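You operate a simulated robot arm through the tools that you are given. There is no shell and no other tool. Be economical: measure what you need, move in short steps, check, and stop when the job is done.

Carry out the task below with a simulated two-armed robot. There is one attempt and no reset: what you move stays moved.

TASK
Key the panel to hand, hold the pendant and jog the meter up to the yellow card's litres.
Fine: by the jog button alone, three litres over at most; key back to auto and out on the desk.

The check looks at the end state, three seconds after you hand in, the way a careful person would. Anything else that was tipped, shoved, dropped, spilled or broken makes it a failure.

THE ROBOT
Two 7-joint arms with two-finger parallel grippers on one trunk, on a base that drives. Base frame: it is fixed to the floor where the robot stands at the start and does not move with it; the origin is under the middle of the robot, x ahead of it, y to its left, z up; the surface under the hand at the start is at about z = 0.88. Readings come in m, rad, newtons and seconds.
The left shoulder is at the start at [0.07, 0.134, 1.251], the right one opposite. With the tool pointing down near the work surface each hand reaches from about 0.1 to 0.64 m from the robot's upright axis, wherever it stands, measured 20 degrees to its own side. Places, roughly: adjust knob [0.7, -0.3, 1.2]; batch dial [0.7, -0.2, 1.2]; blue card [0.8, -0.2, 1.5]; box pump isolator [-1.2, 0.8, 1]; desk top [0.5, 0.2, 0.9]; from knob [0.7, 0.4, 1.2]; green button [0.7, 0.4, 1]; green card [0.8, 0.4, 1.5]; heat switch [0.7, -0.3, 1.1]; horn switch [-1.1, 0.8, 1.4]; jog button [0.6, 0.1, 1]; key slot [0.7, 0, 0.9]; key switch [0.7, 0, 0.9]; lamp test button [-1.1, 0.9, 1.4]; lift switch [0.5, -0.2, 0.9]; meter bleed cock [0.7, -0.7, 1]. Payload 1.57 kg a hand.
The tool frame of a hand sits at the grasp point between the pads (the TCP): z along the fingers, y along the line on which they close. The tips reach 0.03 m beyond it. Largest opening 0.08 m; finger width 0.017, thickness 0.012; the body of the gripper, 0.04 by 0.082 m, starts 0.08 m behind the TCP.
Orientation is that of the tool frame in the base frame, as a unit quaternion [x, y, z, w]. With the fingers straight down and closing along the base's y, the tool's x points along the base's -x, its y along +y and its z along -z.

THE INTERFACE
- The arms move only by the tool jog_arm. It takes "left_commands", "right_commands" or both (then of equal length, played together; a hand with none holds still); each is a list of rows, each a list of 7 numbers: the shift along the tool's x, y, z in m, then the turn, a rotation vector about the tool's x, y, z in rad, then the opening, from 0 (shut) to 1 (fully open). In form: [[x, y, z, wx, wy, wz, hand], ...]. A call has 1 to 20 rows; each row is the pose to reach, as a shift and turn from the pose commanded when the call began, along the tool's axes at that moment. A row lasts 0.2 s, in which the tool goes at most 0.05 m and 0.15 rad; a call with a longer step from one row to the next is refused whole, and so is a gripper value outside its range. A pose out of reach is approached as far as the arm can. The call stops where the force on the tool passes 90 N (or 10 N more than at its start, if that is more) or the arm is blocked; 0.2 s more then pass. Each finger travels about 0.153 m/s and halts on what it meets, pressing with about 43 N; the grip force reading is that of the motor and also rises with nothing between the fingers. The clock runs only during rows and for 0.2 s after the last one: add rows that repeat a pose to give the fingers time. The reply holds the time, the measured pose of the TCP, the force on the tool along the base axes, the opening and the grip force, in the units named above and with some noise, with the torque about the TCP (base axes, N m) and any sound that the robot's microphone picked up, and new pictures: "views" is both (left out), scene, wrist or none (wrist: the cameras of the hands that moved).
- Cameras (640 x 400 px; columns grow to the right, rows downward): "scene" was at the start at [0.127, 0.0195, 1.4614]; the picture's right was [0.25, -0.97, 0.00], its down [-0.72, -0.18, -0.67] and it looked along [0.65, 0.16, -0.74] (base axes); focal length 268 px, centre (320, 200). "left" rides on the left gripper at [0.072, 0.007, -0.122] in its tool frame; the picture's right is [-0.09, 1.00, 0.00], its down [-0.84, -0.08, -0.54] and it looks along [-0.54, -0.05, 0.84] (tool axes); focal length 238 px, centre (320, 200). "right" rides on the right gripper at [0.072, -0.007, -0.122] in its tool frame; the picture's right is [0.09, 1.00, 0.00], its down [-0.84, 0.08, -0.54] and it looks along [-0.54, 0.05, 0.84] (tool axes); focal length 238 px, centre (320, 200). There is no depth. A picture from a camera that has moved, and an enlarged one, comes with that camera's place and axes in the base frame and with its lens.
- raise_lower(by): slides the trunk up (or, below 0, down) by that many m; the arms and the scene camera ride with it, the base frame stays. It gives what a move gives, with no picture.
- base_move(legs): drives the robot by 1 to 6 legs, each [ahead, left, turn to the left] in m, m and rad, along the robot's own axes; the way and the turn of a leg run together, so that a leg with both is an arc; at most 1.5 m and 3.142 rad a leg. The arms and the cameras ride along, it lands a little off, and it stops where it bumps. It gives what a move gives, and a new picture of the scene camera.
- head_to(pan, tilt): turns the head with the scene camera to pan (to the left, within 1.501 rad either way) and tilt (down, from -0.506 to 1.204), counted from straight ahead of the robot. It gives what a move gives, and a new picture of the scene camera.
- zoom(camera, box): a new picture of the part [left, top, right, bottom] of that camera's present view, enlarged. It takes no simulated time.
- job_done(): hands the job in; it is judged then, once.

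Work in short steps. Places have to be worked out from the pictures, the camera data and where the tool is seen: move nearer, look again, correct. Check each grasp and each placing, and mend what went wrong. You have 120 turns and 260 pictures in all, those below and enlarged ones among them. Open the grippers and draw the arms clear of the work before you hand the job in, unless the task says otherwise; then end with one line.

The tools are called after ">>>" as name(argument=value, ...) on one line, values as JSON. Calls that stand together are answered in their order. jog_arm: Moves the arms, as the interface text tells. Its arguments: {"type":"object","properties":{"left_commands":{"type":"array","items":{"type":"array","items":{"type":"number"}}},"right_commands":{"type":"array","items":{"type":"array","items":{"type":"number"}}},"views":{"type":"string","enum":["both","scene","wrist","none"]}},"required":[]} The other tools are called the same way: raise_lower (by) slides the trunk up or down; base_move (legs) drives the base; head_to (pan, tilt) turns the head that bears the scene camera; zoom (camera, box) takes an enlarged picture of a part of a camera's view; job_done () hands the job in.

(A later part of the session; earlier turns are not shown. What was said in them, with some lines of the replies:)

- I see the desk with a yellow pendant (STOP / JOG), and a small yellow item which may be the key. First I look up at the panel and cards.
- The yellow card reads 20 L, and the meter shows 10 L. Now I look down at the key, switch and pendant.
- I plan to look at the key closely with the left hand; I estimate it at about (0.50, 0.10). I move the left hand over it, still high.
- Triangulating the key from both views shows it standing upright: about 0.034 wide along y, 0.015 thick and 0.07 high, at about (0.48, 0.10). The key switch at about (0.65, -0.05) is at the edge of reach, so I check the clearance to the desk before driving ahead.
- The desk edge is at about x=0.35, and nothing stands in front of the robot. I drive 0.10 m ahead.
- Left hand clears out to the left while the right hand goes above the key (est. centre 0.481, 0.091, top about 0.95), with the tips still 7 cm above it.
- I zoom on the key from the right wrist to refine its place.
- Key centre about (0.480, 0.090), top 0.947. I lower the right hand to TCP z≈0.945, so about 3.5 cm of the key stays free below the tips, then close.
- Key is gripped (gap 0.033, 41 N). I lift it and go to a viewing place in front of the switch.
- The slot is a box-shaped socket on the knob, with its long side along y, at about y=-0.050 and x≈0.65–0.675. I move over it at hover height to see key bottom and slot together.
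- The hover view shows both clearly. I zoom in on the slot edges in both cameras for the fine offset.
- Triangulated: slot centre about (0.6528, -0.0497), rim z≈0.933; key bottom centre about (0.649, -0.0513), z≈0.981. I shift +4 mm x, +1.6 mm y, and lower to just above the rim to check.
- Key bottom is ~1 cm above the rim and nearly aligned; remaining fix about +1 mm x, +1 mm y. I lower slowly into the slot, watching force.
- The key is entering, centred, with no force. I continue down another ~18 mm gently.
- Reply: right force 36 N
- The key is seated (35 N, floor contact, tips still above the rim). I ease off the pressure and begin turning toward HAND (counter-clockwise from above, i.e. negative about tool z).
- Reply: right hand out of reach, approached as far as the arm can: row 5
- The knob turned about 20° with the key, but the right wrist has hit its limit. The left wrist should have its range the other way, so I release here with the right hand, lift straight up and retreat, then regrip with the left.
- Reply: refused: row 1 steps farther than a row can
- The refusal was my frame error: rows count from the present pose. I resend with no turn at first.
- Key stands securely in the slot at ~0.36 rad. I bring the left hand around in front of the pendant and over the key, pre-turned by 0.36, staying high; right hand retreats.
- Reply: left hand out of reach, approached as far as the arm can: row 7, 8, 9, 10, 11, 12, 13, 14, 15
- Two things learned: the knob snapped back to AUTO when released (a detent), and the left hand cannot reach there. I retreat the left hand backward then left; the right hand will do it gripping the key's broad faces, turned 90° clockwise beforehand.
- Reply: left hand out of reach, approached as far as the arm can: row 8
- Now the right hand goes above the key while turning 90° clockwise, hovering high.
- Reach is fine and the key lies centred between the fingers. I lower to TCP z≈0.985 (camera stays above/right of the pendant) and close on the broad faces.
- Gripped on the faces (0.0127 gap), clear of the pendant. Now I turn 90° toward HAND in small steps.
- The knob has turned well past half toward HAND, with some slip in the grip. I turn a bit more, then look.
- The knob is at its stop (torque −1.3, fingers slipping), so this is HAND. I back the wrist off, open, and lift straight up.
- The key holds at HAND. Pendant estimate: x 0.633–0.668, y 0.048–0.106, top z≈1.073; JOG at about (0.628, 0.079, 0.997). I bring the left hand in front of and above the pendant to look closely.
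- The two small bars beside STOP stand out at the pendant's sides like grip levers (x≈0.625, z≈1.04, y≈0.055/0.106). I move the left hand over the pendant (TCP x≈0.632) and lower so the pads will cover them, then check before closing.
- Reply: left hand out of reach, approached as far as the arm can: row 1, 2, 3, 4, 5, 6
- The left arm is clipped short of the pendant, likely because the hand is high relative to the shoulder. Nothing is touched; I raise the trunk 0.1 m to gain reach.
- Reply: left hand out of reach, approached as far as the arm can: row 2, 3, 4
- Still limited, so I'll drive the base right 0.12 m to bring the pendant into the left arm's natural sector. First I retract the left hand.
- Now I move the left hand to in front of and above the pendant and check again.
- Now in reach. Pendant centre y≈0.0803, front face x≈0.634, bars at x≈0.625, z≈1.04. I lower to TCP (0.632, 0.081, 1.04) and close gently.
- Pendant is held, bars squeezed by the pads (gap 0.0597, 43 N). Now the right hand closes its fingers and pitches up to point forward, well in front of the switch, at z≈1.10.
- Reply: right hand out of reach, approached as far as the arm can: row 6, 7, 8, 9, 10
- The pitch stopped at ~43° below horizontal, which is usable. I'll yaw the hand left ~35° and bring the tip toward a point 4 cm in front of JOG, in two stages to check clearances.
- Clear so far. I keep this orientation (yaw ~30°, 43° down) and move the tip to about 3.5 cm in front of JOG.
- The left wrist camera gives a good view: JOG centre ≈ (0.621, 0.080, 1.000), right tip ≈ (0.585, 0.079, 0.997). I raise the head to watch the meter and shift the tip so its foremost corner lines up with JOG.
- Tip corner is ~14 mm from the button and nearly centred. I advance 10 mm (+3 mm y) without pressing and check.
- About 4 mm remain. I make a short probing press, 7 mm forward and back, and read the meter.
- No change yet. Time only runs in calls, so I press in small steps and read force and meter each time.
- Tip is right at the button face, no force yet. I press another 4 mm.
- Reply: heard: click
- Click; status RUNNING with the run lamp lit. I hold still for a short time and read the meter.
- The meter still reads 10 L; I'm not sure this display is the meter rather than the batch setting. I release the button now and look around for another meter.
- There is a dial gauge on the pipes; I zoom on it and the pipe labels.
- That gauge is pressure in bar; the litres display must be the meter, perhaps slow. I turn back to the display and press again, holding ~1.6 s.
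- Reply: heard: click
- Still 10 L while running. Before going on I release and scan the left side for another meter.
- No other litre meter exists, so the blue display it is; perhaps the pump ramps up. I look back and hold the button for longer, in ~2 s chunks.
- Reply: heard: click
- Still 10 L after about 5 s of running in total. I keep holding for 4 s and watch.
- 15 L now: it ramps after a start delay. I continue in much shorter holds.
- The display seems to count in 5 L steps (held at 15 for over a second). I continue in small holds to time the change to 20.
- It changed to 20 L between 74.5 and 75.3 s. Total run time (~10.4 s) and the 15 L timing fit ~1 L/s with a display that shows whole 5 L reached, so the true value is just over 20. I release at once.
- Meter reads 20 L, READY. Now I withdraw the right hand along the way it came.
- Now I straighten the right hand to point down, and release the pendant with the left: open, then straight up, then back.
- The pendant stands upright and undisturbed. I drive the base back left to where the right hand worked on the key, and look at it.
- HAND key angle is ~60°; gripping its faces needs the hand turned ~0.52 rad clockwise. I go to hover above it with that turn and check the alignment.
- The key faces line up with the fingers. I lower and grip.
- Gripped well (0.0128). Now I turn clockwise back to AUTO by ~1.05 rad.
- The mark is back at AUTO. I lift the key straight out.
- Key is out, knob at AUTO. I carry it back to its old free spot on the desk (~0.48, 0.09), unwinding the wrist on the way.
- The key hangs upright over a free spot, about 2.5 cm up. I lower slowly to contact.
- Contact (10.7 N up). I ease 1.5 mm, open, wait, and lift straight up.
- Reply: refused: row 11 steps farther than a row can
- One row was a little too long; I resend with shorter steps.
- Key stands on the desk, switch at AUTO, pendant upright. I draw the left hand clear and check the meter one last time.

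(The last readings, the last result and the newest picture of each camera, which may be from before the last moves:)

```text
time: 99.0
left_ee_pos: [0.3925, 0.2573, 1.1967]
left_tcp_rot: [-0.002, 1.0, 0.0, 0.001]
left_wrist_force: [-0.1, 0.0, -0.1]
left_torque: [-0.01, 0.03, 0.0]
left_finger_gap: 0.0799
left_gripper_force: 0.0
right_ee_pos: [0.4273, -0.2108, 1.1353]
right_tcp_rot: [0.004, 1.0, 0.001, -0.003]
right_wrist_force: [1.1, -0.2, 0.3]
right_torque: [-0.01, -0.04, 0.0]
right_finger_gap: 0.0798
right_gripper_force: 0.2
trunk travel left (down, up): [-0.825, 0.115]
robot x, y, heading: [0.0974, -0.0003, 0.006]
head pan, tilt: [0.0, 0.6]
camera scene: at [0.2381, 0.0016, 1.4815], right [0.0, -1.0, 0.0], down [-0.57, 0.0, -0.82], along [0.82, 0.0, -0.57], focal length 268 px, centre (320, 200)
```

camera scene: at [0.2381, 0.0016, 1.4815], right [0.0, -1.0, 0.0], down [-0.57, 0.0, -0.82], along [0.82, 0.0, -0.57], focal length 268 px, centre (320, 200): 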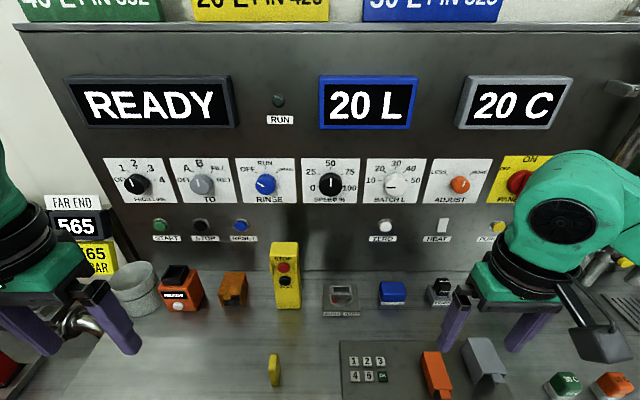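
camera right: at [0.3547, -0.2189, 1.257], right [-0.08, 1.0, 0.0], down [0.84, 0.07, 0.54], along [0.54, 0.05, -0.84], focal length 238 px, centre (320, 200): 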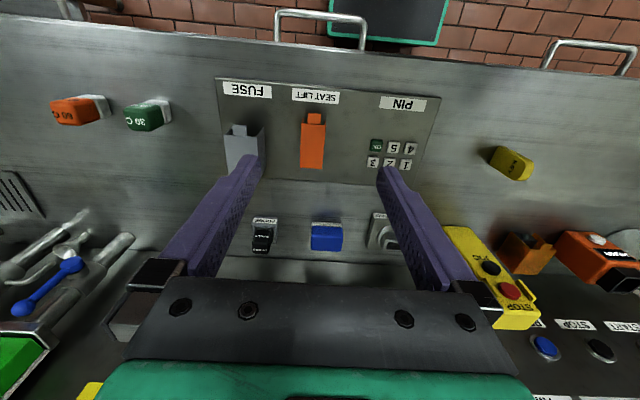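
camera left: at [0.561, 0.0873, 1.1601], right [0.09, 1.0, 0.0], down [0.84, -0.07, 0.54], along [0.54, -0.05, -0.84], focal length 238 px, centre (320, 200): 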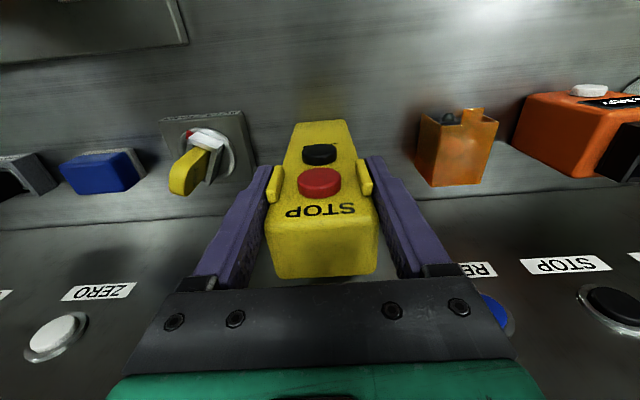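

The meter reads 20 L, the status is READY, and everything stands in order with both hands clear. I hand in.

>>> job_done()

```text
The job is handed in.
```

The meter reads 20 L, the yellow card's figure. I ran it up with the jog button alone while the left hand held the pendant. The display counts in 5 L steps; going by the run time the true value is just over 20, though I can't read it more finely than that. The key is back to auto, out of the switch and standing on the desk; nothing else was knocked.
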